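You operate a simulated robot arm through the tools that you are given. There is no shell and no other tool. Be economical: measure what you need, move in short steps, check, and stop when the job is done.

You are at the controls of a simulated two-armed robot. One attempt, no reset.

TASK
Pick up the white jar from the top of the test bench with one hand, pass it to the other hand and put it on the lower deck of the trolley. Set down upright: jar.

It is judged by the outcome, as a careful person would: the job done as asked, and still so three seconds after it is handed in. It fails if anything else is knocked over, pushed out of place, dropped, spilled or broken.

THE ROBOT
Two 7-joint arms with two-finger parallel grippers on one trunk, on a base that drives. Base frame: it is fixed to the floor where the robot stands at the start and does not move with it; the origin is under the middle of the robot, x ahead of it, y to its left, z up. Readings come in mm, degrees, newtons and seconds.
The left shoulder is at the start at [62, 196, 1129], the right one opposite. With the tool pointing down near the work surface each hand reaches from about 260 to 700 mm from the robot's upright axis, wherever it stands, measured 20 degrees to its own side. Places, roughly: lower deck of the trolley [800, -1800, 300]. Payload 1.57 kg a hand.
Tool frame (each hand has its own): the origin (TCP) lies between the finger pads and is the grasp point; the fingertips stand 30 mm ahead of it; z points along the fingers, y is the line along which they close. The gripper opens to 110 mm. The fingers are 24 mm wide and 12 mm thick; the gripper's body (48 by 112 mm) begins 78 mm behind the TCP.
Orientation is that of the tool frame in the base frame, as a unit quaternion [w, x, y, z]. With the fingers straight down and closing along the base's y, the tool's x points along the base's -x, its y along +y and its z along -z.

THE INTERFACE
- The arms move only by the tool move_arm. It takes "left_increments", "right_increments" or both (then of equal length, played together; a hand with none holds still); each is a list of rows, each an object of numbers (a shift or turn left out is 0, a gripper value left out holds the last): "dx", "dy", "dz": the shift along the tool's x, y, z in m; "wx", "wy", "wz": the turn, a rotation vector about the tool's x, y, z in rad; "gripper": the closure in counts, from 0 (fully open) to 255 (shut). In form: [{"dx": .., "dy": .., "dz": .., "wx": .., "wy": .., "wz": .., "gripper": ..}, ...]. A call has 1 to 20 rows; each row is the pose to reach, as a shift and turn from the pose commanded when the call began, along the tool's axes at that moment. Rows are played at 5 a second. More than 50 mm and 8.6 degrees between two rows, or a gripper value outside its range, and nothing of the call is played. A pose out of reach is approached as far as the arm can. The call stops where the force on the tool passes 40 N (or 10 N more than at its start, if that is more) or the arm is blocked; 0.2 s more then pass. Each finger travels about 72 mm/s and halts on what it meets, pressing with about 29 N; the grip force reading is that of the motor and also rises with nothing between the fingers. The clock runs only during rows and for 0.2 s after the last one: add rows that repeat a pose to give the fingers time. The reply holds the time, the measured pose of the TCP, the force on the tool along the base axes, the opening and the grip force, in the units named above and with some noise, with the torque about the TCP (base axes, N m) and any sound that the robot's microphone picked up.
- Cameras (640 x 400 px; columns grow to the right, rows downward): "scene" is now at [95.5, -32.7, 1702.2]; the picture's right is [-0.45, -0.89, -0.00], its down [-0.75, 0.37, -0.55] and it looks along [0.49, -0.25, -0.84] (base axes); focal length 264 px, centre (320, 200). "left" rides on the left gripper at [70, -16, -141] in its tool frame; the picture's right is [0.23, 0.97, 0.00], its down [-0.86, 0.20, -0.48] and it looks along [-0.47, 0.11, 0.88] (tool axes); focal length 222 px, centre (320, 200). "right" rides on the right gripper at [70, 16, -141] in its tool frame; the picture's right is [-0.23, 0.97, 0.00], its down [-0.86, -0.20, -0.48] and it looks along [-0.47, -0.11, 0.88] (tool axes); focal length 222 px, centre (320, 200). There is no depth. A picture from a camera that has moved, and an enlarged one, comes with that camera's place and axes in the base frame and with its lens.
- capture(camera): a new picture of that camera. No time passes.
- slide_trunk(by): slides the trunk up (or, below 0, down) by that many mm; the arms and the scene camera ride with it, the base frame stays. It gives what a move gives, with no picture.
- roll_base(legs): drives the robot by 1 to 6 legs, each [ahead, left, turn to the left] in mm, mm and degrees, along the robot's own axes; the way and the turn of a leg run together, so that a leg with both is an arc; at most 1500 mm and 180 degrees a leg. The arms and the cameras ride along, it lands a little off, and it stops where it bumps. It gives what a move gives.
- head_to(pan, tilt): turns the head with the scene camera to pan (to the left, within 86 degrees either way) and tilt (down, from -29 to 69), counted from straight ahead of the robot. It gives what a move gives.
- close_up(camera, box): a new picture of the part [left, top, right, bottom] of that camera's present view, enlarged. No time passes.
- hand_in(): hands the job in; it is judged then, once.

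Go step by step. Nothing tells you exact positions but the pictures and the camera data: compare them with the known pose of the tool, close in by small moves and look again before you grip or let go. The budget is 120 turns and 88 pictures, counting those below and the enlarged ones. Unless the task says otherwise, let go and move clear before handing in, and close with one line.

The tools are called after ">>>" as a command line: name --argument value ..., lists and objects as JSON in quotes. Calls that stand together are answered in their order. move_arm: Moves the arms, as the interface text tells. Its arguments: {"type":"object","properties":{"left_increments":{"type":"array"},"right_increments":{"type":"array"}},"required":[]} The other tools are called the same way: slide_trunk (by) slides the trunk up or down; roll_base (legs) drives the base; head_to (pan, tilt) turns the head that bears the scene camera; capture (camera) takes a picture; close_up (camera, box) takes an enlarged picture of a part of a camera's view; hand_in () hands the job in.

At the start:

```text
time_s: 0.0
left_eef_pos: [450.6, 7.0, 1076.1]
left_orientation: [0.0, -0.001, 1.0, 0.001]
left_contact_force: [-0.5, 0.2, 0.5]
left_moment: [-0.01, 0.01, 0.0]
left_grip_width: 109.8
left_finger_force: 0.1
right_eef_pos: [322.6, -315.5, 1081.6]
right_orientation: [0.0, -0.001, 1.0, 0.001]
right_contact_force: [0.6, 0.3, 0.1]
right_moment: [0.02, -0.04, 0.01]
right_grip_width: 109.8
right_finger_force: 0.1
trunk travel left (down, up): [-725.0, 265.0]
robot x, y, heading: [2.8, 0.4, 0.0]
head pan, tilt: [-26.6, 56.5]
```

scene: 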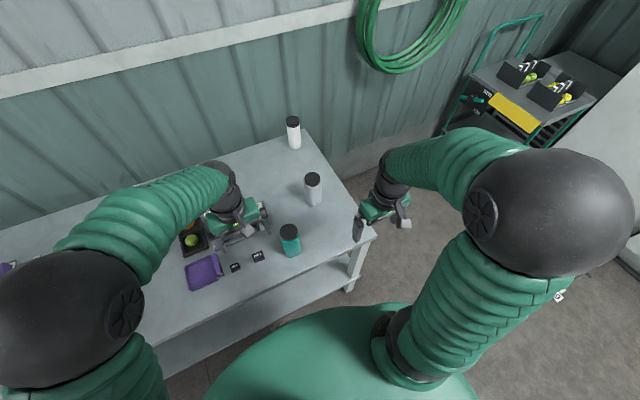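
right: 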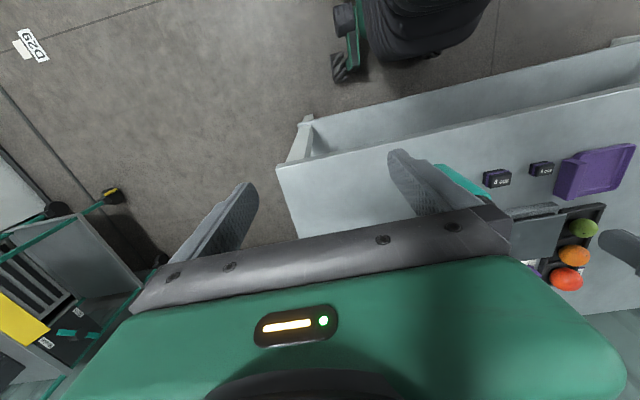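
left: 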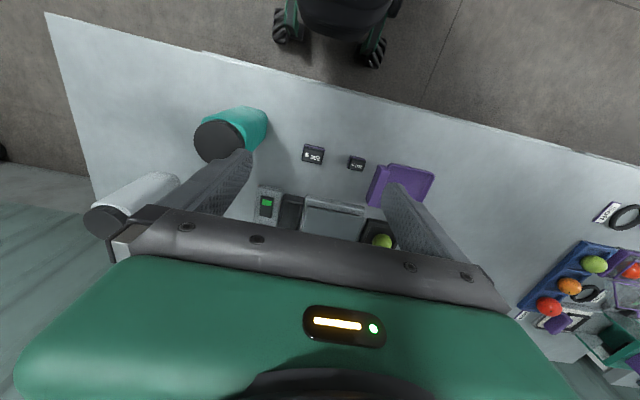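

I see three lidded jars on the bench: a teal one, and two pale ones (one whiter at the back, one greyer). I'll look closer to tell which is white.

>>> close_up --camera "scene" --box '[240, 100, 400, 270]'

>>> close_up --camera "scene" --box '[430, 0, 640, 180]'

```text
2.35 times, centred on (320, 185) of scene
camera zoom: at [95.5, -32.7, 1702.2], right [-0.45, -0.89, 0.0], down [-0.75, 0.37, -0.55], along [0.49, -0.25, -0.84], focal length 621 px, centre (320, 235)
```

zoom: 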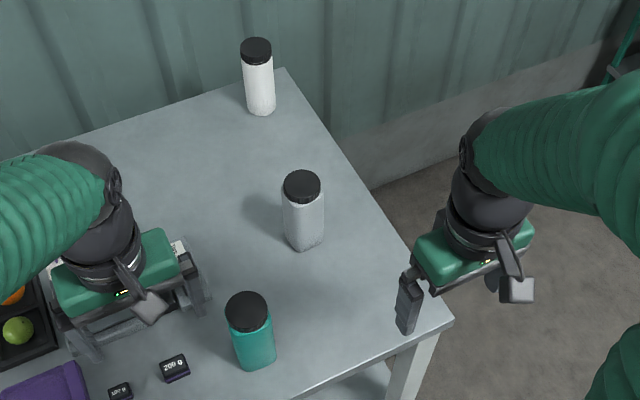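

```text
2.22 times, centred on (535, 90) of scene
camera zoom: at [95.5, -32.7, 1702.2], right [-0.45, -0.89, 0.0], down [-0.75, 0.37, -0.55], along [0.49, -0.25, -0.84], focal length 587 px, centre (-158, 444)
```

zoom: 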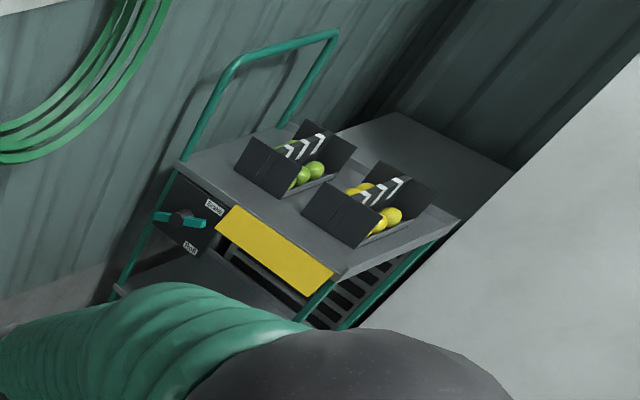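

The white jar is the back one, near (974, -341), with the bench top at about z 770; the middle one is grey. I'll look at the surroundings before driving round to the bench's right end.

>>> head_to --pan -75 --tilt 35

>>> capture --camera "scene"

```text
time_s: 1.2
left_eef_pos: [449.9, 7.9, 1077.7]
left_orientation: [0.0, 0.0, 1.0, -0.001]
left_contact_force: [-0.6, 0.0, 0.0]
left_moment: [-0.02, -0.01, -0.01]
left_grip_width: 110.1
left_finger_force: 0.1
right_eef_pos: [323.0, -314.5, 1082.5]
right_orientation: [0.0, -0.001, 1.0, 0.001]
right_contact_force: [-0.4, 0.3, 0.1]
right_moment: [0.04, 0.0, -0.02]
right_grip_width: 110.1
right_finger_force: 0.1
trunk travel left (down, up): [-725.0, 265.0]
robot x, y, heading: [0.1, -0.0, 0.1]
head pan, tilt: [-75.0, 35.0]
```

```text
82 pictures are left
camera scene: at [55.4, -86.2, 1732.4], right [-0.97, -0.26, 0.0], down [-0.15, 0.56, -0.82], along [0.21, -0.79, -0.58], focal length 264 px, centre (320, 200)
```

scene: 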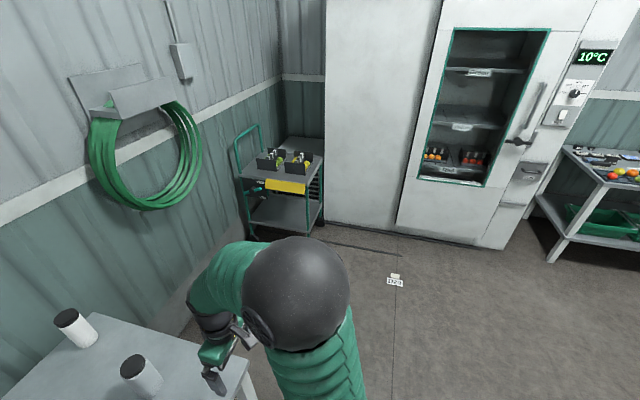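

The trolley stands in the corner beside a cabinet, with its lower deck open on the side facing the bench. I'll drive into the gap and face the bench's right end.

>>> roll_base --legs '[[0, -1000, 0], [0, 0, 90], [0, -650, 0]]'

>>> head_to --pan -20 --tilt 50

>>> capture --camera "scene"

```text
time_s: 13.4
left_eef_pos: [643.5, -578.2, 1076.4]
left_orientation: [0.001, -0.699, 0.715, -0.001]
left_contact_force: [0.3, -0.4, 0.5]
left_moment: [0.0, 0.01, 0.03]
left_grip_width: 109.9
left_finger_force: 0.0
right_eef_pos: [961.1, -713.1, 1085.2]
right_orientation: [0.001, -0.7, 0.714, 0.0]
right_contact_force: [-10.8, 0.5, 2.5]
right_moment: [0.0, -0.2, -0.15]
right_grip_width: 100.6
right_finger_force: 0.1
trunk travel left (down, up): [-725.0, 265.0]
robot x, y, heading: [644.6, -1026.2, 88.6]
head pan, tilt: [-75.0, 35.0]
```

```text
time_s: 14.6
left_eef_pos: [643.0, -579.2, 1077.7]
left_orientation: [0.001, -0.699, 0.715, -0.001]
left_contact_force: [0.2, -0.7, -0.5]
left_moment: [0.01, -0.01, 0.01]
left_grip_width: 109.8
left_finger_force: 0.1
right_eef_pos: [961.0, -713.4, 1083.9]
right_orientation: [0.001, -0.7, 0.715, -0.001]
right_contact_force: [-11.8, 4.0, 3.0]
right_moment: [-0.04, -0.25, 0.15]
right_grip_width: 99.6
right_finger_force: 0.1
trunk travel left (down, up): [-725.0, 265.0]
robot x, y, heading: [643.7, -1028.8, 88.8]
head pan, tilt: [-20.0, 50.0]
```

```text
81 pictures are left
camera scene: at [668.1, -921.5, 1710.7], right [0.93, -0.36, 0.0], down [-0.28, -0.72, -0.64], along [0.24, 0.6, -0.77], focal length 264 px, centre (320, 200)
```

scene: 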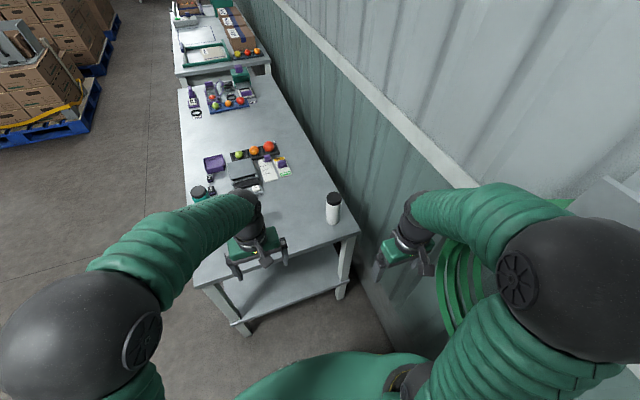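

The right gripper brushed the wall/hose (about 11 N), so I'll ease off to the left, then move ahead so the jar falls in the right hand's reach.

>>> roll_base --legs '[[0, 70, 1.2], [145, 0, 0]]'

>>> head_to --pan -35 --tilt 50

>>> capture --camera "scene"

>>> capture --camera "right"

```text
time_s: 16.6
left_eef_pos: [587.7, -436.5, 1079.3]
left_orientation: [-0.003, -0.706, 0.708, 0.007]
left_contact_force: [1.3, -0.3, -0.2]
left_moment: [0.04, 0.1, -0.05]
left_grip_width: 110.0
left_finger_force: 0.0
right_eef_pos: [909.2, -563.2, 1078.2]
right_orientation: [-0.005, -0.706, 0.708, 0.007]
right_contact_force: [0.3, -0.6, -0.8]
right_moment: [0.03, 0.07, -0.02]
right_grip_width: 109.9
right_finger_force: 0.0
trunk travel left (down, up): [-725.0, 265.0]
robot x, y, heading: [579.5, -881.6, 90.1]
head pan, tilt: [-20.0, 50.0]
```

```text
time_s: 17.4
left_eef_pos: [583.7, -433.0, 1076.9]
left_orientation: [-0.003, -0.705, 0.709, 0.003]
left_contact_force: [1.5, -0.2, 0.1]
left_moment: [0.01, 0.09, -0.01]
left_grip_width: 110.1
left_finger_force: 0.0
right_eef_pos: [902.8, -561.0, 1079.8]
right_orientation: [-0.003, -0.705, 0.709, 0.003]
right_contact_force: [0.4, -0.1, 0.4]
right_moment: [0.01, 0.09, 0.01]
right_grip_width: 109.9
right_finger_force: 0.0
trunk travel left (down, up): [-725.0, 265.0]
robot x, y, heading: [577.9, -882.4, 89.8]
head pan, tilt: [-35.0, 50.0]
```

```text
80 pictures are left
camera scene: at [643.0, -784.4, 1710.0], right [0.82, -0.57, -0.01], down [-0.45, -0.63, -0.64], along [0.36, 0.52, -0.77], focal length 264 px, centre (320, 200)
```

scene: 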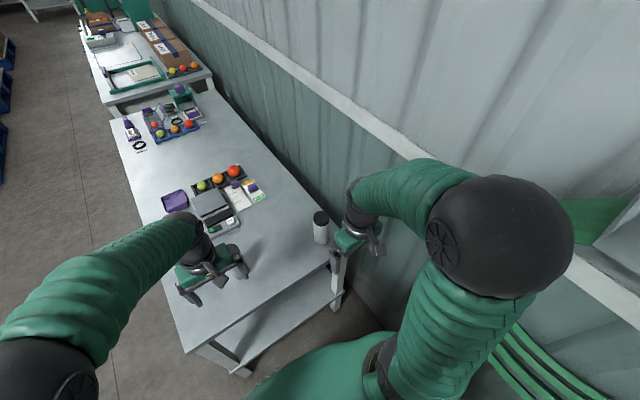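

```text
79 pictures are left
camera right: at [889.5, -630.3, 1222.3], right [-0.97, 0.23, 0.01], down [0.21, 0.85, 0.48], along [0.1, 0.47, -0.88], focal length 222 px, centre (320, 200)
```

right: 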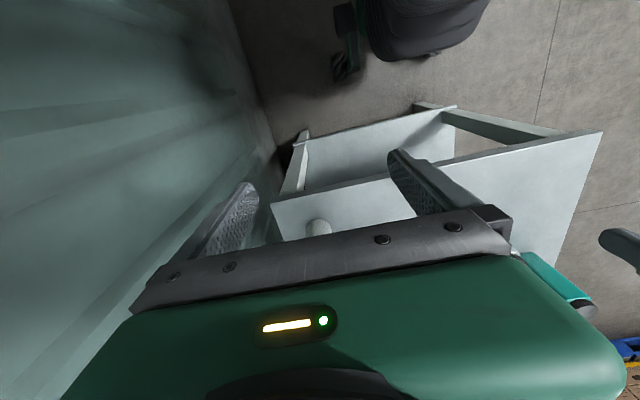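

The jar's lid is at roughly (958, -333, 940). I'll zoom in to refine it.

>>> close_up --camera "scene" --box '[270, 185, 350, 265]'

>>> close_up --camera "right" --box '[240, 160, 420, 260]'

```text
5.00 times, centred on (310, 225) of scene
camera zoom: at [643.0, -784.4, 1710.0], right [0.82, -0.57, -0.01], down [-0.45, -0.63, -0.64], along [0.36, 0.52, -0.77], focal length 1320 px, centre (370, 75)
```

zoom: 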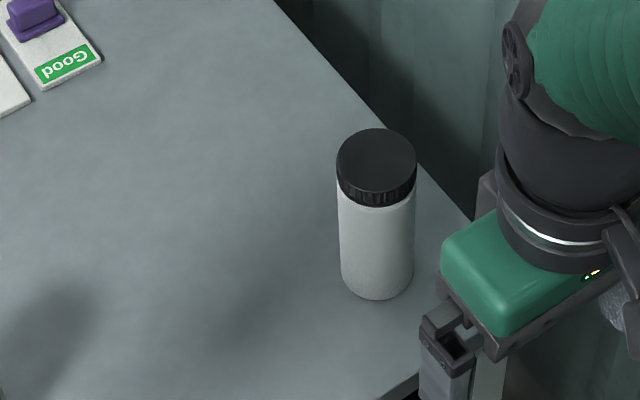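

```text
3.56 times, centred on (330, 210) of right
camera zoom: at [889.5, -630.3, 1222.3], right [-0.97, 0.23, 0.01], down [0.21, 0.85, 0.48], along [0.1, 0.47, -0.88], focal length 790 px, centre (284, 164)
```

zoom: 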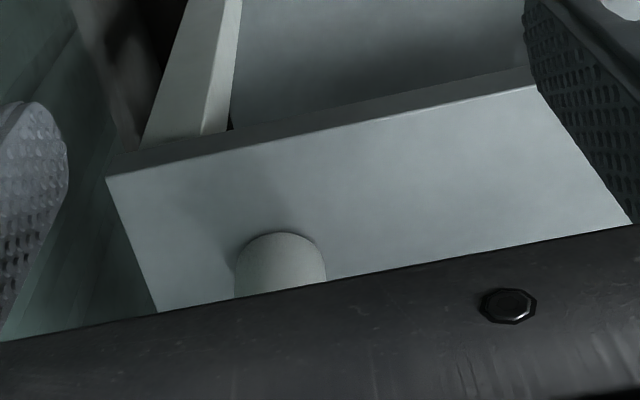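

The jar is about 57 mm wide at (961, -330), lid top ~935. I'll bring the right hand above it at the present height and look.

>>> move_arm --right_increments '[{"dx": -0.045, "dy": -0.011, "gripper": 30}, {"dx": -0.09, "dy": -0.023}, {"dx": -0.135, "dy": -0.034}, {"dx": -0.18, "dy": -0.045}, {"dx": -0.231, "dy": -0.056}, {"dx": -0.231, "dy": -0.056}]'

>>> capture --camera "right"

>>> capture --camera "scene"

```text
refused: row 5 steps farther than a row can; nothing moved
```

```text
76 pictures are left
camera right: at [889.5, -630.3, 1222.3], right [-0.97, 0.23, 0.01], down [0.21, 0.85, 0.48], along [0.1, 0.47, -0.88], focal length 222 px, centre (320, 200)
```

right: 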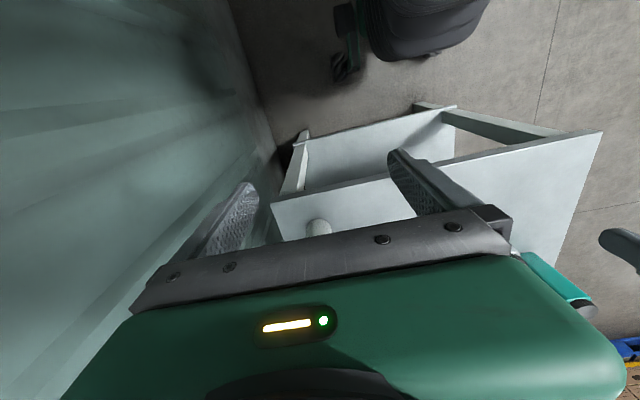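

```text
75 pictures are left
camera scene: at [643.0, -784.4, 1710.0], right [0.82, -0.57, -0.01], down [-0.45, -0.63, -0.64], along [0.36, 0.52, -0.77], focal length 264 px, centre (320, 200)
```

scene: 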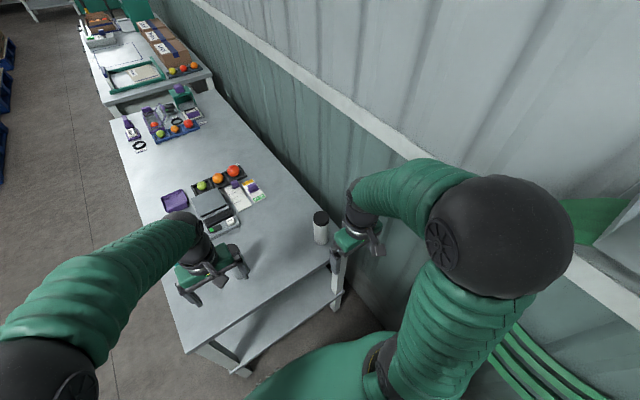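

The last step was slightly too long; nothing moved. I'll repeat with smaller steps.

>>> move_arm --right_increments '[{"dx": -0.038, "dy": -0.009, "gripper": 30}, {"dx": -0.077, "dy": -0.019}, {"dx": -0.115, "dy": -0.028}, {"dx": -0.154, "dy": -0.037}, {"dx": -0.192, "dy": -0.047}, {"dx": -0.231, "dy": -0.056}, {"dx": -0.231, "dy": -0.056}]'

```text
time_s: 19.0
left_eef_pos: [573.4, -434.9, 1077.3]
left_orientation: [0.0, -0.706, 0.708, 0.001]
left_contact_force: [1.2, -0.3, -0.9]
left_moment: [0.01, 0.05, -0.03]
left_grip_width: 109.9
left_finger_force: 0.1
right_eef_pos: [951.5, -331.5, 1082.5]
right_orientation: [0.0, -0.705, 0.709, 0.002]
right_contact_force: [0.0, -1.0, 0.3]
right_moment: [0.02, 0.04, 0.0]
right_grip_width: 96.9
right_finger_force: 0.0
trunk travel left (down, up): [-725.0, 265.0]
robot x, y, heading: [578.3, -880.2, 90.0]
head pan, tilt: [-35.0, 50.0]
```

>>> capture --camera "right"

>>> close_up --camera "scene" --box '[230, 130, 430, 270]'

```text
74 pictures are left
camera right: at [936.9, -400.7, 1224.4], right [-0.97, 0.23, 0.0], down [0.2, 0.85, 0.48], along [0.11, 0.47, -0.88], focal length 222 px, centre (320, 200)
```

right: 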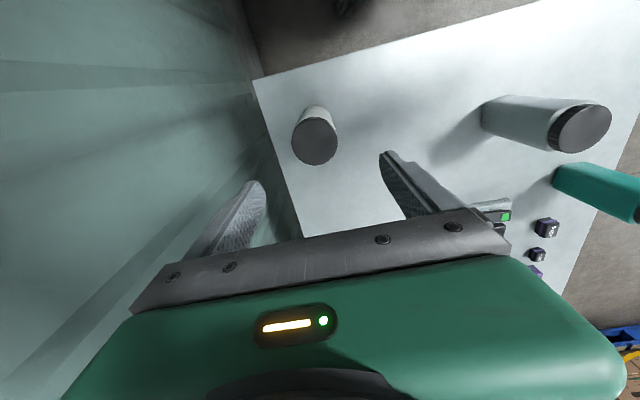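

```text
2.86 times, centred on (330, 200) of scene
camera zoom: at [629.2, -784.8, 1710.5], right [0.82, -0.57, 0.0], down [-0.44, -0.63, -0.64], along [0.37, 0.52, -0.77], focal length 754 px, centre (291, 200)
```

zoom: 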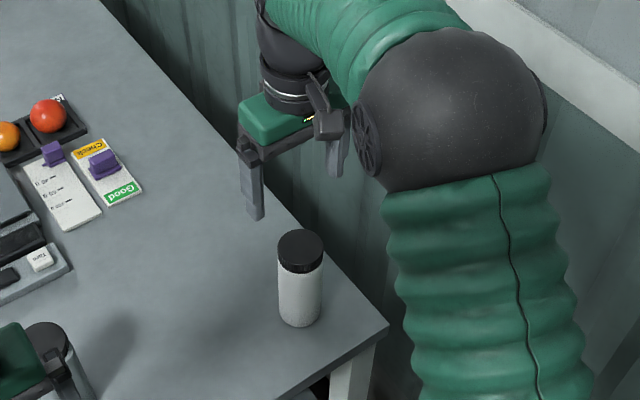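

The jar centre is about (957, -335). I'll shift 5 mm and come down till the fingertips are just about lid level, then check.

>>> move_arm --right_increments '[{"dx": 0.003, "dy": -0.005, "dz": 0.03}, {"dx": 0.003, "dy": -0.005, "dz": 0.06}, {"dx": 0.003, "dy": -0.005, "dz": 0.09}, {"dx": 0.003, "dy": -0.005, "dz": 0.09}]'

>>> capture --camera "right"

>>> close_up --camera "scene" --box '[230, 130, 430, 270]'

```text
time_s: 20.0
left_eef_pos: [569.8, -433.0, 1078.2]
left_orientation: [0.001, -0.705, 0.709, -0.001]
left_contact_force: [0.0, 0.0, 0.3]
left_moment: [0.04, 0.0, 0.0]
left_grip_width: 109.7
left_finger_force: 0.0
right_eef_pos: [953.5, -332.8, 993.9]
right_orientation: [0.001, -0.706, 0.708, 0.001]
right_contact_force: [-0.1, -0.2, 1.0]
right_moment: [-0.03, 0.01, -0.01]
right_grip_width: 97.1
right_finger_force: 0.1
trunk travel left (down, up): [-725.0, 265.0]
robot x, y, heading: [579.5, -884.9, 89.8]
head pan, tilt: [-35.0, 50.0]
```

```text
72 pictures are left
camera right: at [937.7, -402.9, 1135.8], right [-0.97, 0.23, 0.0], down [0.2, 0.85, 0.48], along [0.11, 0.47, -0.88], focal length 222 px, centre (320, 200)
```

right: 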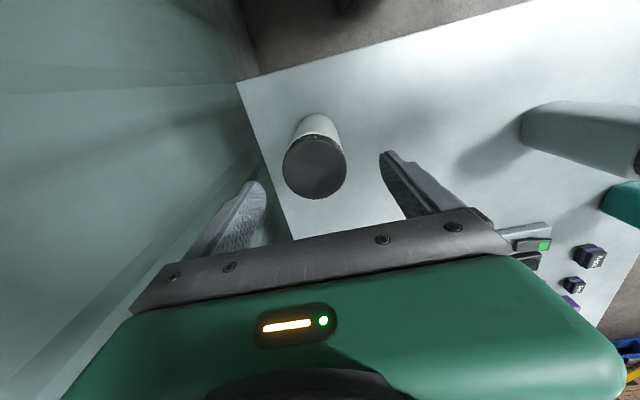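

```text
2.86 times, centred on (330, 200) of scene
camera zoom: at [626.3, -783.9, 1710.5], right [0.82, -0.57, 0.0], down [-0.44, -0.63, -0.64], along [0.37, 0.52, -0.77], focal length 754 px, centre (291, 200)
```

zoom: 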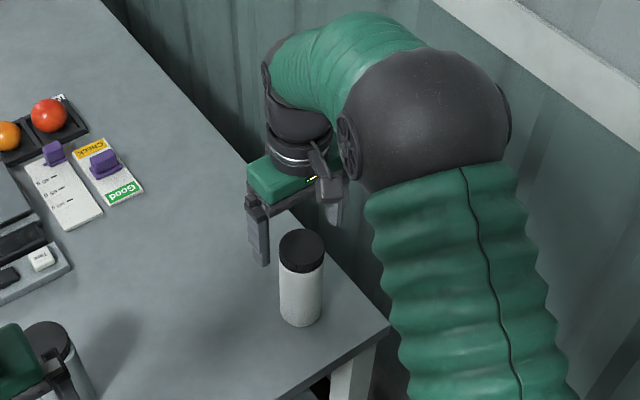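

Lid top is about z 945, centre (958, -335). Continue straight down to z ≈ 902 with a 4 mm correction.

>>> move_arm --right_increments '[{"dx": 0.003, "dy": -0.004, "dz": 0.03}, {"dx": 0.003, "dy": -0.004, "dz": 0.06}, {"dx": 0.003, "dy": -0.004, "dz": 0.092}, {"dx": 0.003, "dy": -0.004, "dz": 0.092}]'

>>> capture --camera "right"

>>> close_up --camera "scene" --box '[250, 150, 390, 250]'

```text
time_s: 21.0
left_eef_pos: [568.6, -434.8, 1078.1]
left_orientation: [0.0, -0.707, 0.707, 0.001]
left_contact_force: [-0.4, -0.4, 0.8]
left_moment: [0.06, -0.01, 0.01]
left_grip_width: 110.0
left_finger_force: 0.0
right_eef_pos: [954.3, -334.3, 902.6]
right_orientation: [0.001, -0.707, 0.707, 0.0]
right_contact_force: [0.0, -0.1, -1.0]
right_moment: [-0.01, 0.01, 0.0]
right_grip_width: 96.9
right_finger_force: 0.0
trunk travel left (down, up): [-725.0, 265.0]
robot x, y, heading: [575.8, -886.6, 89.8]
head pan, tilt: [-35.0, 50.0]
```

```text
70 pictures are left
camera right: at [939.6, -405.1, 1043.8], right [-0.97, 0.23, 0.0], down [0.2, 0.85, 0.48], along [0.11, 0.47, -0.88], focal length 222 px, centre (320, 200)
```

right: 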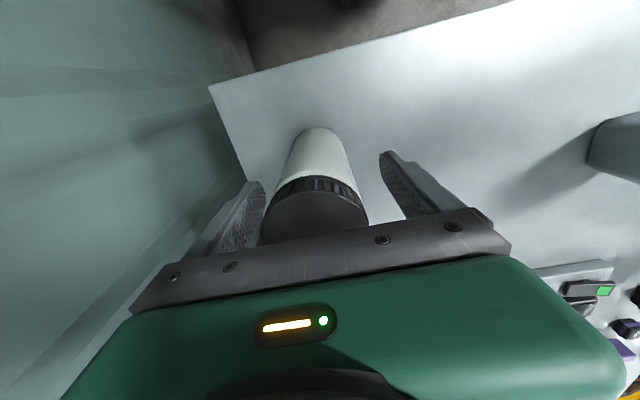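

```text
4.00 times, centred on (320, 200) of scene
camera zoom: at [623.3, -784.3, 1710.6], right [0.82, -0.57, 0.0], down [-0.44, -0.63, -0.64], along [0.37, 0.52, -0.77], focal length 1056 px, centre (320, 200)
```

zoom: 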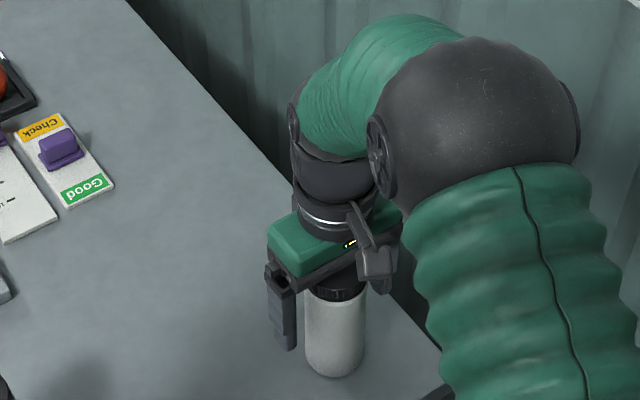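

The jar sits between the fingers with its lid clear of the palm. I'll centre by a few millimetres and close.

>>> move_arm --right_increments '[{"dx": 0.004, "dy": -0.002}, {"dx": 0.004, "dy": -0.002, "gripper": 80}, {"dx": 0.004, "dy": -0.002, "gripper": 255}, {"dx": 0.004, "dy": -0.002}, {"dx": 0.004, "dy": -0.002}, {"dx": 0.004, "dy": -0.002}]'

```text
time_s: 22.4
left_eef_pos: [569.7, -433.3, 1077.9]
left_orientation: [0.001, -0.706, 0.709, 0.0]
left_contact_force: [0.2, 0.4, 0.0]
left_moment: [-0.04, 0.0, -0.01]
left_grip_width: 110.0
left_finger_force: 0.0
right_eef_pos: [958.8, -338.7, 902.4]
right_orientation: [0.001, -0.706, 0.708, 0.0]
right_contact_force: [-0.2, -0.1, -0.6]
right_moment: [-0.06, -0.01, -0.01]
right_grip_width: 57.0
right_finger_force: 29.0
trunk travel left (down, up): [-725.0, 265.0]
robot x, y, heading: [578.0, -881.1, 90.0]
head pan, tilt: [-35.0, 50.0]
```

Gripped at 57 mm. Now I'll lift 180 mm.

>>> move_arm --right_increments '[{"dz": -0.02}, {"dz": -0.06}, {"dz": -0.1}, {"dz": -0.14}, {"dz": -0.18}, {"dz": -0.18}]'

>>> roll_base --legs '[[-180, 0, 0]]'

>>> capture --camera "scene"

```text
time_s: 23.8
left_eef_pos: [568.7, -433.3, 1076.0]
left_orientation: [0.0, -0.706, 0.708, 0.0]
left_contact_force: [-0.3, 0.0, 0.5]
left_moment: [0.03, 0.01, 0.0]
left_grip_width: 110.2
left_finger_force: 0.0
right_eef_pos: [957.0, -341.5, 1081.1]
right_orientation: [0.0, -0.705, 0.709, 0.0]
right_contact_force: [-0.3, -0.2, 0.5]
right_moment: [-0.02, -0.07, 0.02]
right_grip_width: 56.9
right_finger_force: 28.8
trunk travel left (down, up): [-725.0, 265.0]
robot x, y, heading: [576.2, -878.7, 90.2]
head pan, tilt: [-35.0, 50.0]
```

```text
time_s: 25.3
left_eef_pos: [569.1, -611.7, 1075.9]
left_orientation: [-0.001, -0.706, 0.708, -0.001]
left_contact_force: [0.1, 0.6, 0.0]
left_moment: [0.0, -0.02, 0.07]
left_grip_width: 110.1
left_finger_force: 0.1
right_eef_pos: [957.5, -519.6, 1077.4]
right_orientation: [-0.002, -0.706, 0.708, -0.001]
right_contact_force: [0.4, -0.1, -0.4]
right_moment: [-0.02, 0.02, 0.04]
right_grip_width: 56.6
right_finger_force: 29.0
trunk travel left (down, up): [-725.0, 265.0]
robot x, y, heading: [575.7, -1063.6, 90.0]
head pan, tilt: [-35.0, 50.0]
```

```text
68 pictures are left
camera scene: at [623.3, -959.8, 1710.1], right [0.82, -0.58, 0.0], down [-0.44, -0.63, -0.64], along [0.37, 0.52, -0.77], focal length 264 px, centre (320, 200)
```

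scene: 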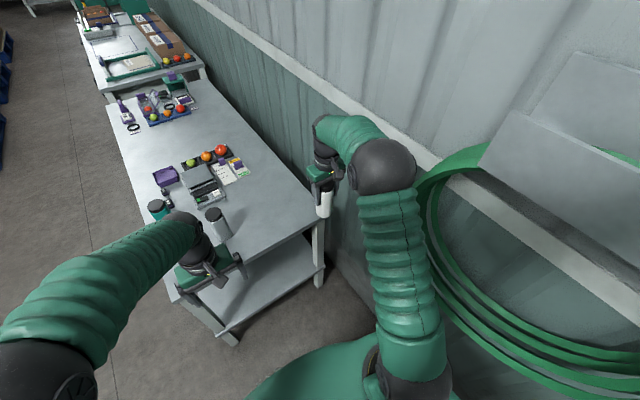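

Jar is secure. I'll tilt the left hand 45° (fingers forward-down) to a waiting pose back from the handover point.

>>> move_arm --left_increments '[{"dx": 0.012, "dy": -0.008, "wy": -0.13}, {"dx": 0.024, "dy": -0.017, "wy": -0.26}, {"dx": 0.036, "dy": -0.025, "wy": -0.39}, {"dx": 0.048, "dy": -0.034, "wy": -0.52}, {"dx": 0.06, "dy": -0.042, "wy": -0.65}, {"dx": 0.073, "dy": -0.051, "dz": -0.009, "wy": -0.785}, {"dx": 0.073, "dy": -0.051, "dz": -0.009, "wy": -0.785}]'

```text
time_s: 27.1
left_eef_pos: [616.6, -668.9, 1112.1]
left_orientation: [-0.301, 0.679, -0.617, -0.259]
left_contact_force: [-0.3, 0.0, 0.5]
left_moment: [0.01, 0.01, 0.02]
left_grip_width: 110.1
left_finger_force: 0.0
right_eef_pos: [956.7, -526.1, 1080.3]
right_orientation: [0.002, -0.706, 0.708, 0.001]
right_contact_force: [0.1, 0.5, -0.8]
right_moment: [0.01, -0.02, 0.0]
right_grip_width: 56.8
right_finger_force: 29.3
trunk travel left (down, up): [-725.0, 265.0]
robot x, y, heading: [578.5, -1065.9, 89.9]
head pan, tilt: [-35.0, 50.0]
stopped in row 7 (left hand): the arm was blocked; the commanded pose is now the measured one
```

The left hand is tilted about 47° as wanted (the last step hit a joint limit, no contact). Now I'll bring the jar across in front of it.

>>> move_arm --right_increments '[{"dx": 0.003, "dy": 0.042}, {"dx": 0.006, "dy": 0.084}, {"dx": 0.01, "dy": 0.126}, {"dx": 0.013, "dy": 0.168}, {"dx": 0.017, "dy": 0.21}, {"dx": 0.02, "dy": 0.252}, {"dx": 0.023, "dy": 0.294}, {"dx": 0.027, "dy": 0.336}, {"dx": 0.027, "dy": 0.336}]'

>>> head_to --pan -5 --tilt 60

>>> capture --camera "scene"

>>> capture --camera "left"

```text
time_s: 29.1
left_eef_pos: [611.6, -669.6, 1111.2]
left_orientation: [-0.298, 0.68, -0.618, -0.26]
left_contact_force: [-0.2, -0.9, -0.3]
left_moment: [0.01, -0.02, -0.02]
left_grip_width: 109.8
left_finger_force: 0.0
right_eef_pos: [617.4, -551.3, 1082.3]
right_orientation: [0.002, -0.705, 0.709, 0.0]
right_contact_force: [-0.6, -0.8, -0.9]
right_moment: [-0.01, -0.02, -0.01]
right_grip_width: 56.8
right_finger_force: 29.0
trunk travel left (down, up): [-725.0, 265.0]
robot x, y, heading: [580.2, -1060.9, 89.8]
head pan, tilt: [-35.0, 50.0]
```

```text
time_s: 30.0
left_eef_pos: [612.9, -669.7, 1112.2]
left_orientation: [-0.298, 0.679, -0.618, -0.261]
left_contact_force: [-0.7, 0.3, 0.7]
left_moment: [-0.02, -0.02, -0.03]
left_grip_width: 110.0
left_finger_force: 0.0
right_eef_pos: [619.1, -551.0, 1083.1]
right_orientation: [0.001, -0.706, 0.708, 0.0]
right_contact_force: [0.2, -0.5, -1.0]
right_moment: [0.0, 0.01, 0.01]
right_grip_width: 56.8
right_finger_force: 29.0
trunk travel left (down, up): [-725.0, 265.0]
robot x, y, heading: [578.1, -1063.7, 89.7]
head pan, tilt: [-5.0, 60.0]
```

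```text
67 pictures are left
camera scene: at [583.3, -963.6, 1698.3], right [1.0, -0.09, 0.0], down [-0.08, -0.86, -0.5], along [0.04, 0.5, -0.87], focal length 264 px, centre (320, 200)
```

scene: 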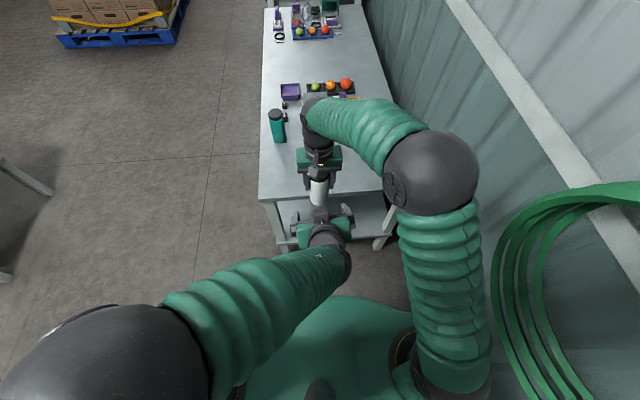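

```text
66 pictures are left
camera left: at [633.4, -817.6, 1159.3], right [-0.95, -0.21, -0.24], down [-0.29, 0.23, 0.93], along [-0.14, 0.95, -0.28], focal length 222 px, centre (320, 200)
```

left: 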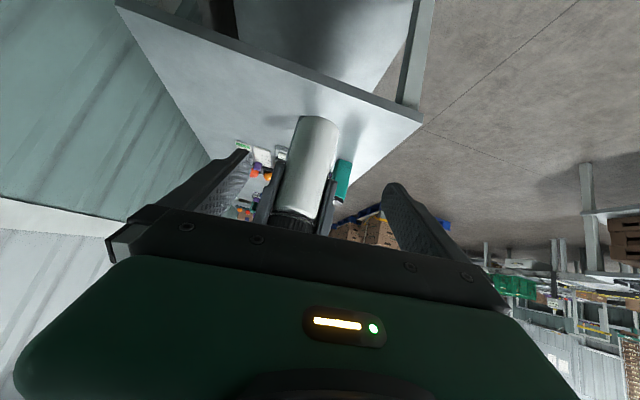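

The jar is lined up between the left fingers. I'll advance 100 mm along the left fingers, taking out a 7° roll, then look.

>>> move_arm --left_increments '[{"dz": 0.02, "dy": -0.001, "wz": 0.04}, {"dz": 0.04, "dy": -0.002, "wz": 0.08}, {"dz": 0.07, "dy": -0.003, "wz": 0.12}, {"dz": 0.1, "dx": -0.001, "dy": -0.004, "wz": 0.12}, {"dz": 0.1, "dx": -0.001, "dy": -0.004, "wz": 0.12}]'

>>> capture --camera "left"

>>> close_up --camera "scene" --box '[250, 80, 410, 280]'

```text
time_s: 30.8
left_eef_pos: [642.5, -623.4, 1130.8]
left_orientation: [-0.356, 0.651, -0.626, -0.239]
left_contact_force: [0.4, 1.0, 0.3]
left_moment: [0.0, -0.01, -0.02]
left_grip_width: 110.1
left_finger_force: 0.2
right_eef_pos: [619.7, -551.1, 1080.3]
right_orientation: [0.002, -0.706, 0.708, -0.001]
right_contact_force: [1.0, -0.3, -0.5]
right_moment: [-0.02, -0.03, -0.03]
right_grip_width: 57.0
right_finger_force: 28.6
trunk travel left (down, up): [-725.0, 265.0]
robot x, y, heading: [576.0, -1064.7, 89.9]
head pan, tilt: [-5.0, 60.0]
stopped in row 3 (left hand): the arm was blocked; the commanded pose is now the measured one
```

```text
65 pictures are left
camera left: at [646.2, -776.3, 1168.9], right [-0.94, -0.11, -0.33], down [-0.35, 0.19, 0.92], along [-0.04, 0.97, -0.22], focal length 222 px, centre (320, 200)
```

left: 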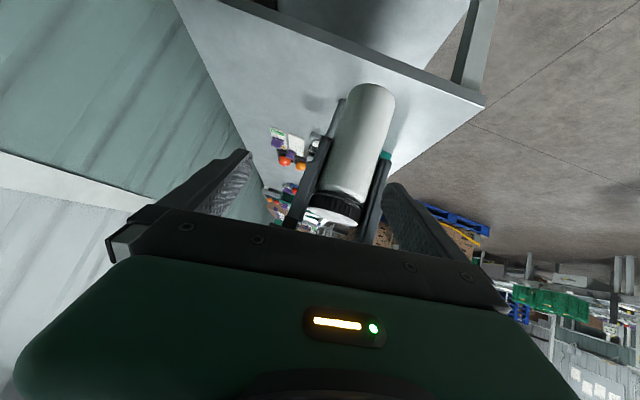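

```text
2.00 times, centred on (330, 180) of scene
camera zoom: at [583.0, -962.1, 1696.1], right [1.0, -0.09, 0.0], down [-0.08, -0.86, -0.5], along [0.04, 0.5, -0.87], focal length 528 px, centre (300, 240)
```

zoom: 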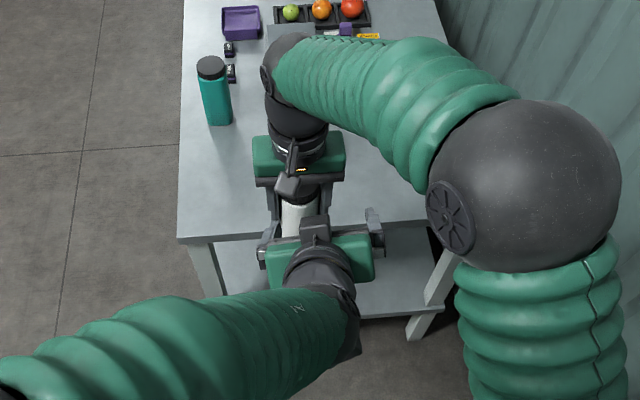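

That blocked at a wrist limit rather than on anything: the hand is too high and close for this tilt. I'll lower both hands together 250 mm (the bench edge is ~100 mm beyond) and back the left off a bit.

>>> move_arm --left_increments '[{"dx": 0.032, "dy": 0.008, "dz": 0.016}, {"dx": 0.065, "dy": 0.017, "dz": 0.031}, {"dx": 0.097, "dy": 0.025, "dz": 0.047}, {"dx": 0.129, "dy": 0.033, "dz": 0.063}, {"dx": 0.161, "dy": 0.042, "dz": 0.078}, {"dx": 0.194, "dy": 0.05, "dz": 0.094}, {"dx": 0.226, "dy": 0.058, "dz": 0.11}, {"dx": 0.226, "dy": 0.058, "dz": 0.11}]' --right_increments '[{"dz": 0.036}, {"dz": 0.072}, {"dz": 0.108}, {"dz": 0.144}, {"dz": 0.18}, {"dz": 0.216}, {"dz": 0.25}, {"dz": 0.25}]'

```text
time_s: 31.5
left_eef_pos: [652.6, -627.6, 1119.4]
left_orientation: [-0.427, 0.638, -0.593, -0.244]
left_contact_force: [-1.0, -0.3, 0.3]
left_moment: [0.0, -0.03, -0.01]
left_grip_width: 110.2
left_finger_force: 0.0
right_eef_pos: [619.6, -551.0, 995.8]
right_orientation: [0.001, -0.706, 0.708, 0.001]
right_contact_force: [-0.1, 0.5, -1.3]
right_moment: [-0.04, 0.0, -0.01]
right_grip_width: 56.9
right_finger_force: 29.2
trunk travel left (down, up): [-725.0, 265.0]
robot x, y, heading: [578.8, -1062.3, 90.1]
head pan, tilt: [-5.0, 60.0]
stopped in row 3 (left hand): the arm was blocked; the commanded pose is now the measured one
```

The left arm is in a bad wrist posture. I'll bring it back out to the left to fingers-down, then tilt it along its forearm direction (inward) instead.

>>> move_arm --left_increments '[{"dx": 0.008, "dy": 0.022, "dz": 0.002, "wx": -0.03, "wy": 0.11, "wz": 0.007}, {"dx": 0.016, "dy": 0.044, "dz": 0.004, "wx": -0.06, "wy": 0.22, "wz": 0.015}, {"dx": 0.024, "dy": 0.066, "dz": 0.006, "wx": -0.09, "wy": 0.33, "wz": 0.022}, {"dx": 0.032, "dy": 0.088, "dz": 0.008, "wx": -0.12, "wy": 0.44, "wz": 0.03}, {"dx": 0.04, "dy": 0.11, "dz": 0.01, "wx": -0.15, "wy": 0.55, "wz": 0.037}, {"dx": 0.048, "dy": 0.132, "dz": 0.012, "wx": -0.18, "wy": 0.66, "wz": 0.045}, {"dx": 0.056, "dy": 0.154, "dz": 0.014, "wx": -0.21, "wy": 0.77, "wz": 0.052}, {"dx": 0.064, "dy": 0.176, "dz": 0.016, "wx": -0.24, "wy": 0.88, "wz": 0.06}, {"dx": 0.073, "dy": 0.195, "dz": 0.018, "wx": -0.27, "wy": 0.993, "wz": 0.067}, {"dx": 0.073, "dy": 0.195, "dz": 0.018, "wx": -0.27, "wy": 0.993, "wz": 0.067}]'

```text
time_s: 33.7
left_eef_pos: [480.6, -641.4, 1000.7]
left_orientation: [-0.001, -0.706, 0.708, -0.001]
left_contact_force: [0.1, 0.0, -0.1]
left_moment: [0.01, 0.0, 0.0]
left_grip_width: 110.2
left_finger_force: 0.1
right_eef_pos: [618.0, -553.4, 998.5]
right_orientation: [0.003, -0.706, 0.708, 0.001]
right_contact_force: [0.2, 0.1, -0.1]
right_moment: [0.04, 0.0, -0.02]
right_grip_width: 56.5
right_finger_force: 29.2
trunk travel left (down, up): [-725.0, 265.0]
robot x, y, heading: [574.2, -1062.8, 90.0]
head pan, tilt: [-5.0, 60.0]
```

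Back to fingers-down. Now I'll turn inward 45° and tilt 45° while lowering 100 mm, clear of the jar.

>>> move_arm --left_increments '[{"dz": 0.012, "wx": 0.039, "wy": -0.093, "wz": 0.093}, {"dz": 0.025, "wx": 0.077, "wy": -0.186, "wz": 0.186}, {"dz": 0.037, "wx": 0.116, "wy": -0.279, "wz": 0.279}, {"dz": 0.05, "wx": 0.154, "wy": -0.372, "wz": 0.372}, {"dz": 0.062, "wx": 0.193, "wy": -0.465, "wz": 0.465}, {"dz": 0.075, "wx": 0.232, "wy": -0.559, "wz": 0.559}, {"dz": 0.087, "wx": 0.27, "wy": -0.652, "wz": 0.652}, {"dz": 0.1, "wx": 0.309, "wy": -0.745, "wz": 0.745}, {"dz": 0.1, "wx": 0.309, "wy": -0.745, "wz": 0.745}]'

>>> capture --camera "scene"

```text
time_s: 35.7
left_eef_pos: [480.8, -641.9, 899.8]
left_orientation: [0.355, -0.353, 0.853, 0.146]
left_contact_force: [0.1, 0.0, 0.4]
left_moment: [-0.01, 0.0, -0.03]
left_grip_width: 110.6
left_finger_force: 0.0
right_eef_pos: [617.6, -552.6, 999.2]
right_orientation: [0.003, -0.706, 0.709, 0.001]
right_contact_force: [-1.2, 0.3, -1.2]
right_moment: [-0.01, 0.01, 0.02]
right_grip_width: 57.0
right_finger_force: 28.7
trunk travel left (down, up): [-725.0, 265.0]
robot x, y, heading: [573.6, -1064.3, 89.7]
head pan, tilt: [-5.0, 60.0]
```

```text
63 pictures are left
camera scene: at [581.2, -962.8, 1698.1], right [1.0, -0.09, 0.0], down [-0.08, -0.86, -0.5], along [0.05, 0.5, -0.87], focal length 264 px, centre (320, 200)
```

scene: 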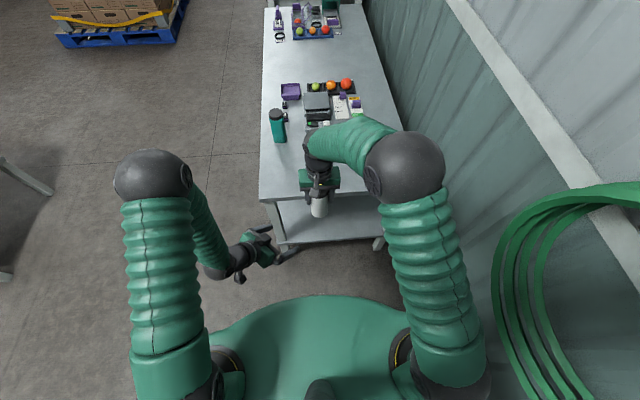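

That posture works well. I'll turn the right hand 45° the same way so both close along the same line, and bring the left to its pre-grasp point.

>>> move_arm --left_increments '[{"dx": -0.021, "dy": -0.006}, {"dx": -0.042, "dy": -0.011}, {"dx": -0.063, "dy": -0.017}, {"dx": -0.084, "dy": -0.023}, {"dx": -0.105, "dy": -0.028}, {"dx": -0.128, "dy": -0.034}, {"dx": -0.128, "dy": -0.034}]' --right_increments '[{"wz": 0.13}, {"wz": 0.26}, {"wz": 0.39}, {"wz": 0.52}, {"wz": 0.65}, {"wz": 0.785}, {"wz": 0.785}]'

>>> capture --camera "left"

>>> close_up --camera "scene" --box '[240, 100, 400, 280]'

```text
time_s: 37.3
left_eef_pos: [568.3, -601.1, 993.2]
left_orientation: [0.355, -0.352, 0.854, 0.145]
left_contact_force: [0.6, 0.3, 0.0]
left_moment: [0.06, -0.01, -0.02]
left_grip_width: 110.0
left_finger_force: 0.1
right_eef_pos: [617.5, -551.0, 998.3]
right_orientation: [0.002, -0.38, 0.925, 0.002]
right_contact_force: [-0.1, -0.3, -0.5]
right_moment: [-0.02, -0.02, -0.01]
right_grip_width: 57.1
right_finger_force: 28.8
trunk travel left (down, up): [-725.0, 265.0]
robot x, y, heading: [575.2, -1064.5, 89.7]
head pan, tilt: [-5.0, 60.0]
```

```text
62 pictures are left
camera left: at [473.8, -717.0, 1042.6], right [-0.8, 0.58, -0.16], down [0.05, 0.33, 0.94], along [0.6, 0.75, -0.29], focal length 222 px, centre (320, 200)
```

left: 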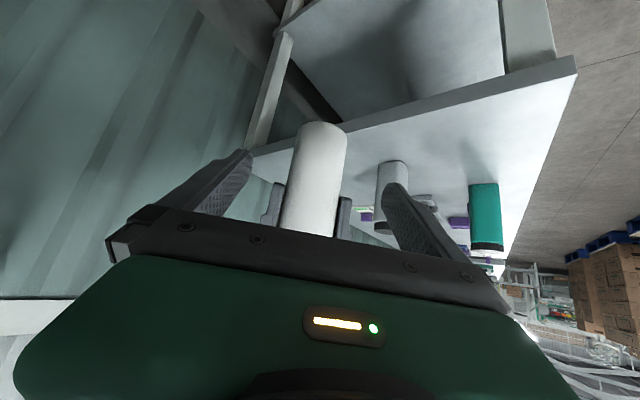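

```text
2.22 times, centred on (320, 190) of scene
camera zoom: at [582.1, -962.4, 1698.0], right [1.0, -0.09, 0.0], down [-0.08, -0.86, -0.5], along [0.04, 0.5, -0.87], focal length 587 px, centre (320, 222)
```

zoom: 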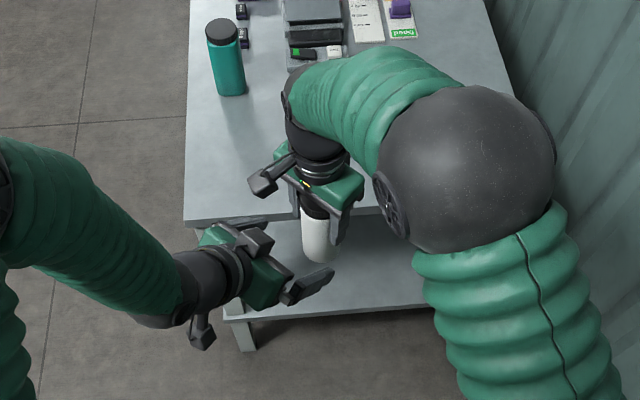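

Aligned well. Advance the left hand along its fingers to the jar's lower body.

>>> move_arm --left_increments '[{"dx": 0.002, "dz": 0.02}, {"dx": 0.004, "dz": 0.04}, {"dx": 0.006, "dz": 0.06}, {"dx": 0.006, "dz": 0.08}, {"dx": 0.006, "dz": 0.095}, {"dx": 0.006, "dz": 0.105}, {"dx": 0.006, "dz": 0.105}]'

>>> capture --camera "left"

>>> close_up --camera "scene" --box '[260, 120, 380, 270]'

>>> capture --camera "right"

```text
time_s: 38.9
left_eef_pos: [618.8, -551.8, 913.2]
left_orientation: [0.354, -0.352, 0.854, 0.145]
left_contact_force: [0.6, -0.8, 0.0]
left_moment: [0.01, 0.0, 0.01]
left_grip_width: 110.2
left_finger_force: 0.1
right_eef_pos: [618.8, -550.4, 997.0]
right_orientation: [0.002, -0.381, 0.924, 0.001]
right_contact_force: [-0.8, 0.2, -0.8]
right_moment: [0.0, 0.02, 0.01]
right_grip_width: 57.1
right_finger_force: 28.9
trunk travel left (down, up): [-725.0, 265.0]
robot x, y, heading: [578.7, -1068.6, 90.1]
head pan, tilt: [-5.0, 60.0]
```

```text
60 pictures are left
camera left: at [523.9, -668.0, 963.5], right [-0.8, 0.58, -0.16], down [0.05, 0.33, 0.94], along [0.6, 0.75, -0.29], focal length 222 px, centre (320, 200)
```

left: 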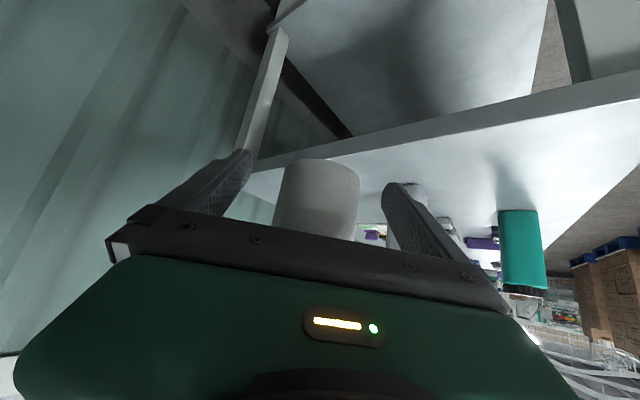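

```text
2.67 times, centred on (320, 195) of scene
camera zoom: at [582.5, -962.3, 1698.0], right [1.0, -0.09, 0.0], down [-0.08, -0.86, -0.5], along [0.04, 0.5, -0.87], focal length 704 px, centre (320, 213)
```

zoom: 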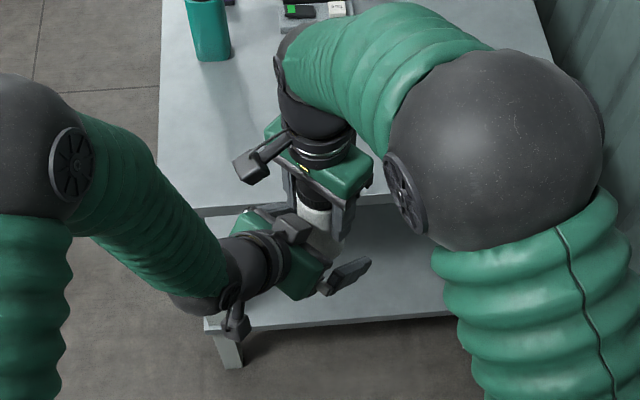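

```text
58 pictures are left
camera right: at [558.1, -590.3, 1139.9], right [-0.53, 0.85, 0.0], down [0.75, 0.46, 0.48], along [0.41, 0.26, -0.88], focal length 222 px, centre (320, 200)
```

right: 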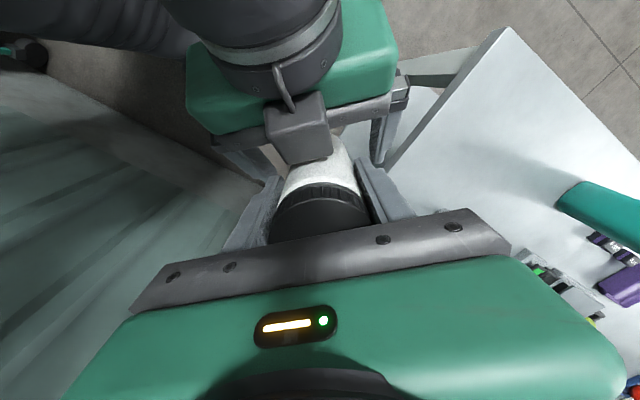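

The jar's lower body is centred between the left fingers. Close the left gripper.

>>> move_arm --left_increments '[{"gripper": 80}, {"gripper": 255}, {"gripper": 255}, {"gripper": 255}, {"gripper": 255}]'

```text
time_s: 40.1
left_eef_pos: [618.8, -551.5, 912.5]
left_orientation: [0.354, -0.353, 0.854, 0.146]
left_contact_force: [-1.3, 2.3, -1.0]
left_moment: [-0.11, -0.04, -0.01]
left_grip_width: 56.1
left_finger_force: 29.0
right_eef_pos: [618.6, -552.2, 998.2]
right_orientation: [0.002, -0.38, 0.925, 0.001]
right_contact_force: [-0.1, -2.3, 2.0]
right_moment: [-0.07, -0.02, -0.03]
right_grip_width: 57.1
right_finger_force: 29.1
trunk travel left (down, up): [-725.0, 265.0]
robot x, y, heading: [580.4, -1063.1, 90.1]
head pan, tilt: [-5.0, 60.0]
```

Both hands hold it. Release the right, then lift it straight up.

>>> move_arm --right_increments '[{"gripper": 70}, {"gripper": 70}, {"gripper": 70}]'

>>> move_arm --right_increments '[{"dz": -0.03}, {"dz": -0.07}, {"dz": -0.11}, {"dz": -0.15}, {"dz": -0.15}]'

>>> capture --camera "right"

>>> capture --camera "scene"

```text
time_s: 40.9
left_eef_pos: [618.9, -552.7, 912.7]
left_orientation: [0.354, -0.353, 0.854, 0.146]
left_contact_force: [-0.2, 0.0, -0.3]
left_moment: [-0.01, -0.02, -0.02]
left_grip_width: 56.1
left_finger_force: 29.1
right_eef_pos: [618.8, -553.8, 998.3]
right_orientation: [0.003, -0.381, 0.924, 0.002]
right_contact_force: [0.8, 0.8, 0.7]
right_moment: [0.0, -0.05, 0.0]
right_grip_width: 79.9
right_finger_force: 0.1
trunk travel left (down, up): [-725.0, 265.0]
robot x, y, heading: [582.0, -1065.3, 89.6]
head pan, tilt: [-5.0, 60.0]
```

```text
time_s: 42.1
left_eef_pos: [619.0, -552.6, 913.4]
left_orientation: [0.354, -0.353, 0.854, 0.145]
left_contact_force: [-0.6, -0.4, -0.9]
left_moment: [-0.01, 0.0, 0.01]
left_grip_width: 56.6
left_finger_force: 28.9
right_eef_pos: [616.7, -552.8, 1149.8]
right_orientation: [0.003, -0.382, 0.924, 0.002]
right_contact_force: [0.5, -0.2, -0.3]
right_moment: [0.03, 0.01, 0.01]
right_grip_width: 79.7
right_finger_force: 0.0
trunk travel left (down, up): [-725.0, 265.0]
robot x, y, heading: [578.8, -1066.4, 89.8]
head pan, tilt: [-5.0, 60.0]
```

```text
57 pictures are left
camera right: at [558.3, -590.1, 1291.2], right [-0.53, 0.85, 0.0], down [0.75, 0.46, 0.48], along [0.41, 0.25, -0.88], focal length 222 px, centre (320, 200)
```

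right: 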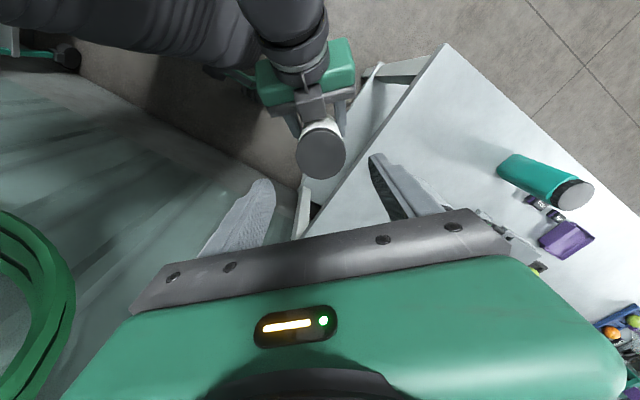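

```text
56 pictures are left
camera scene: at [582.6, -962.2, 1698.0], right [1.0, -0.09, 0.0], down [-0.08, -0.86, -0.5], along [0.04, 0.5, -0.87], focal length 264 px, centre (320, 200)
```

scene: 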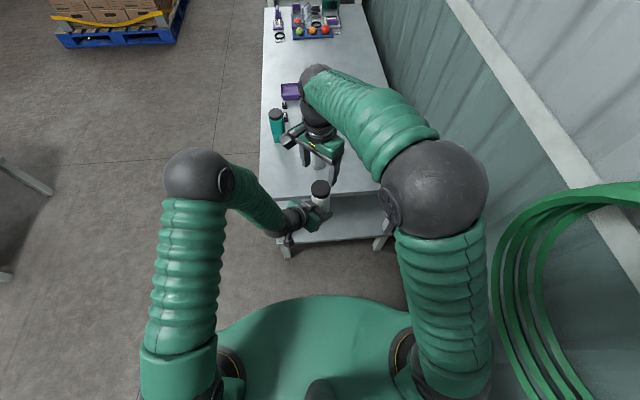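

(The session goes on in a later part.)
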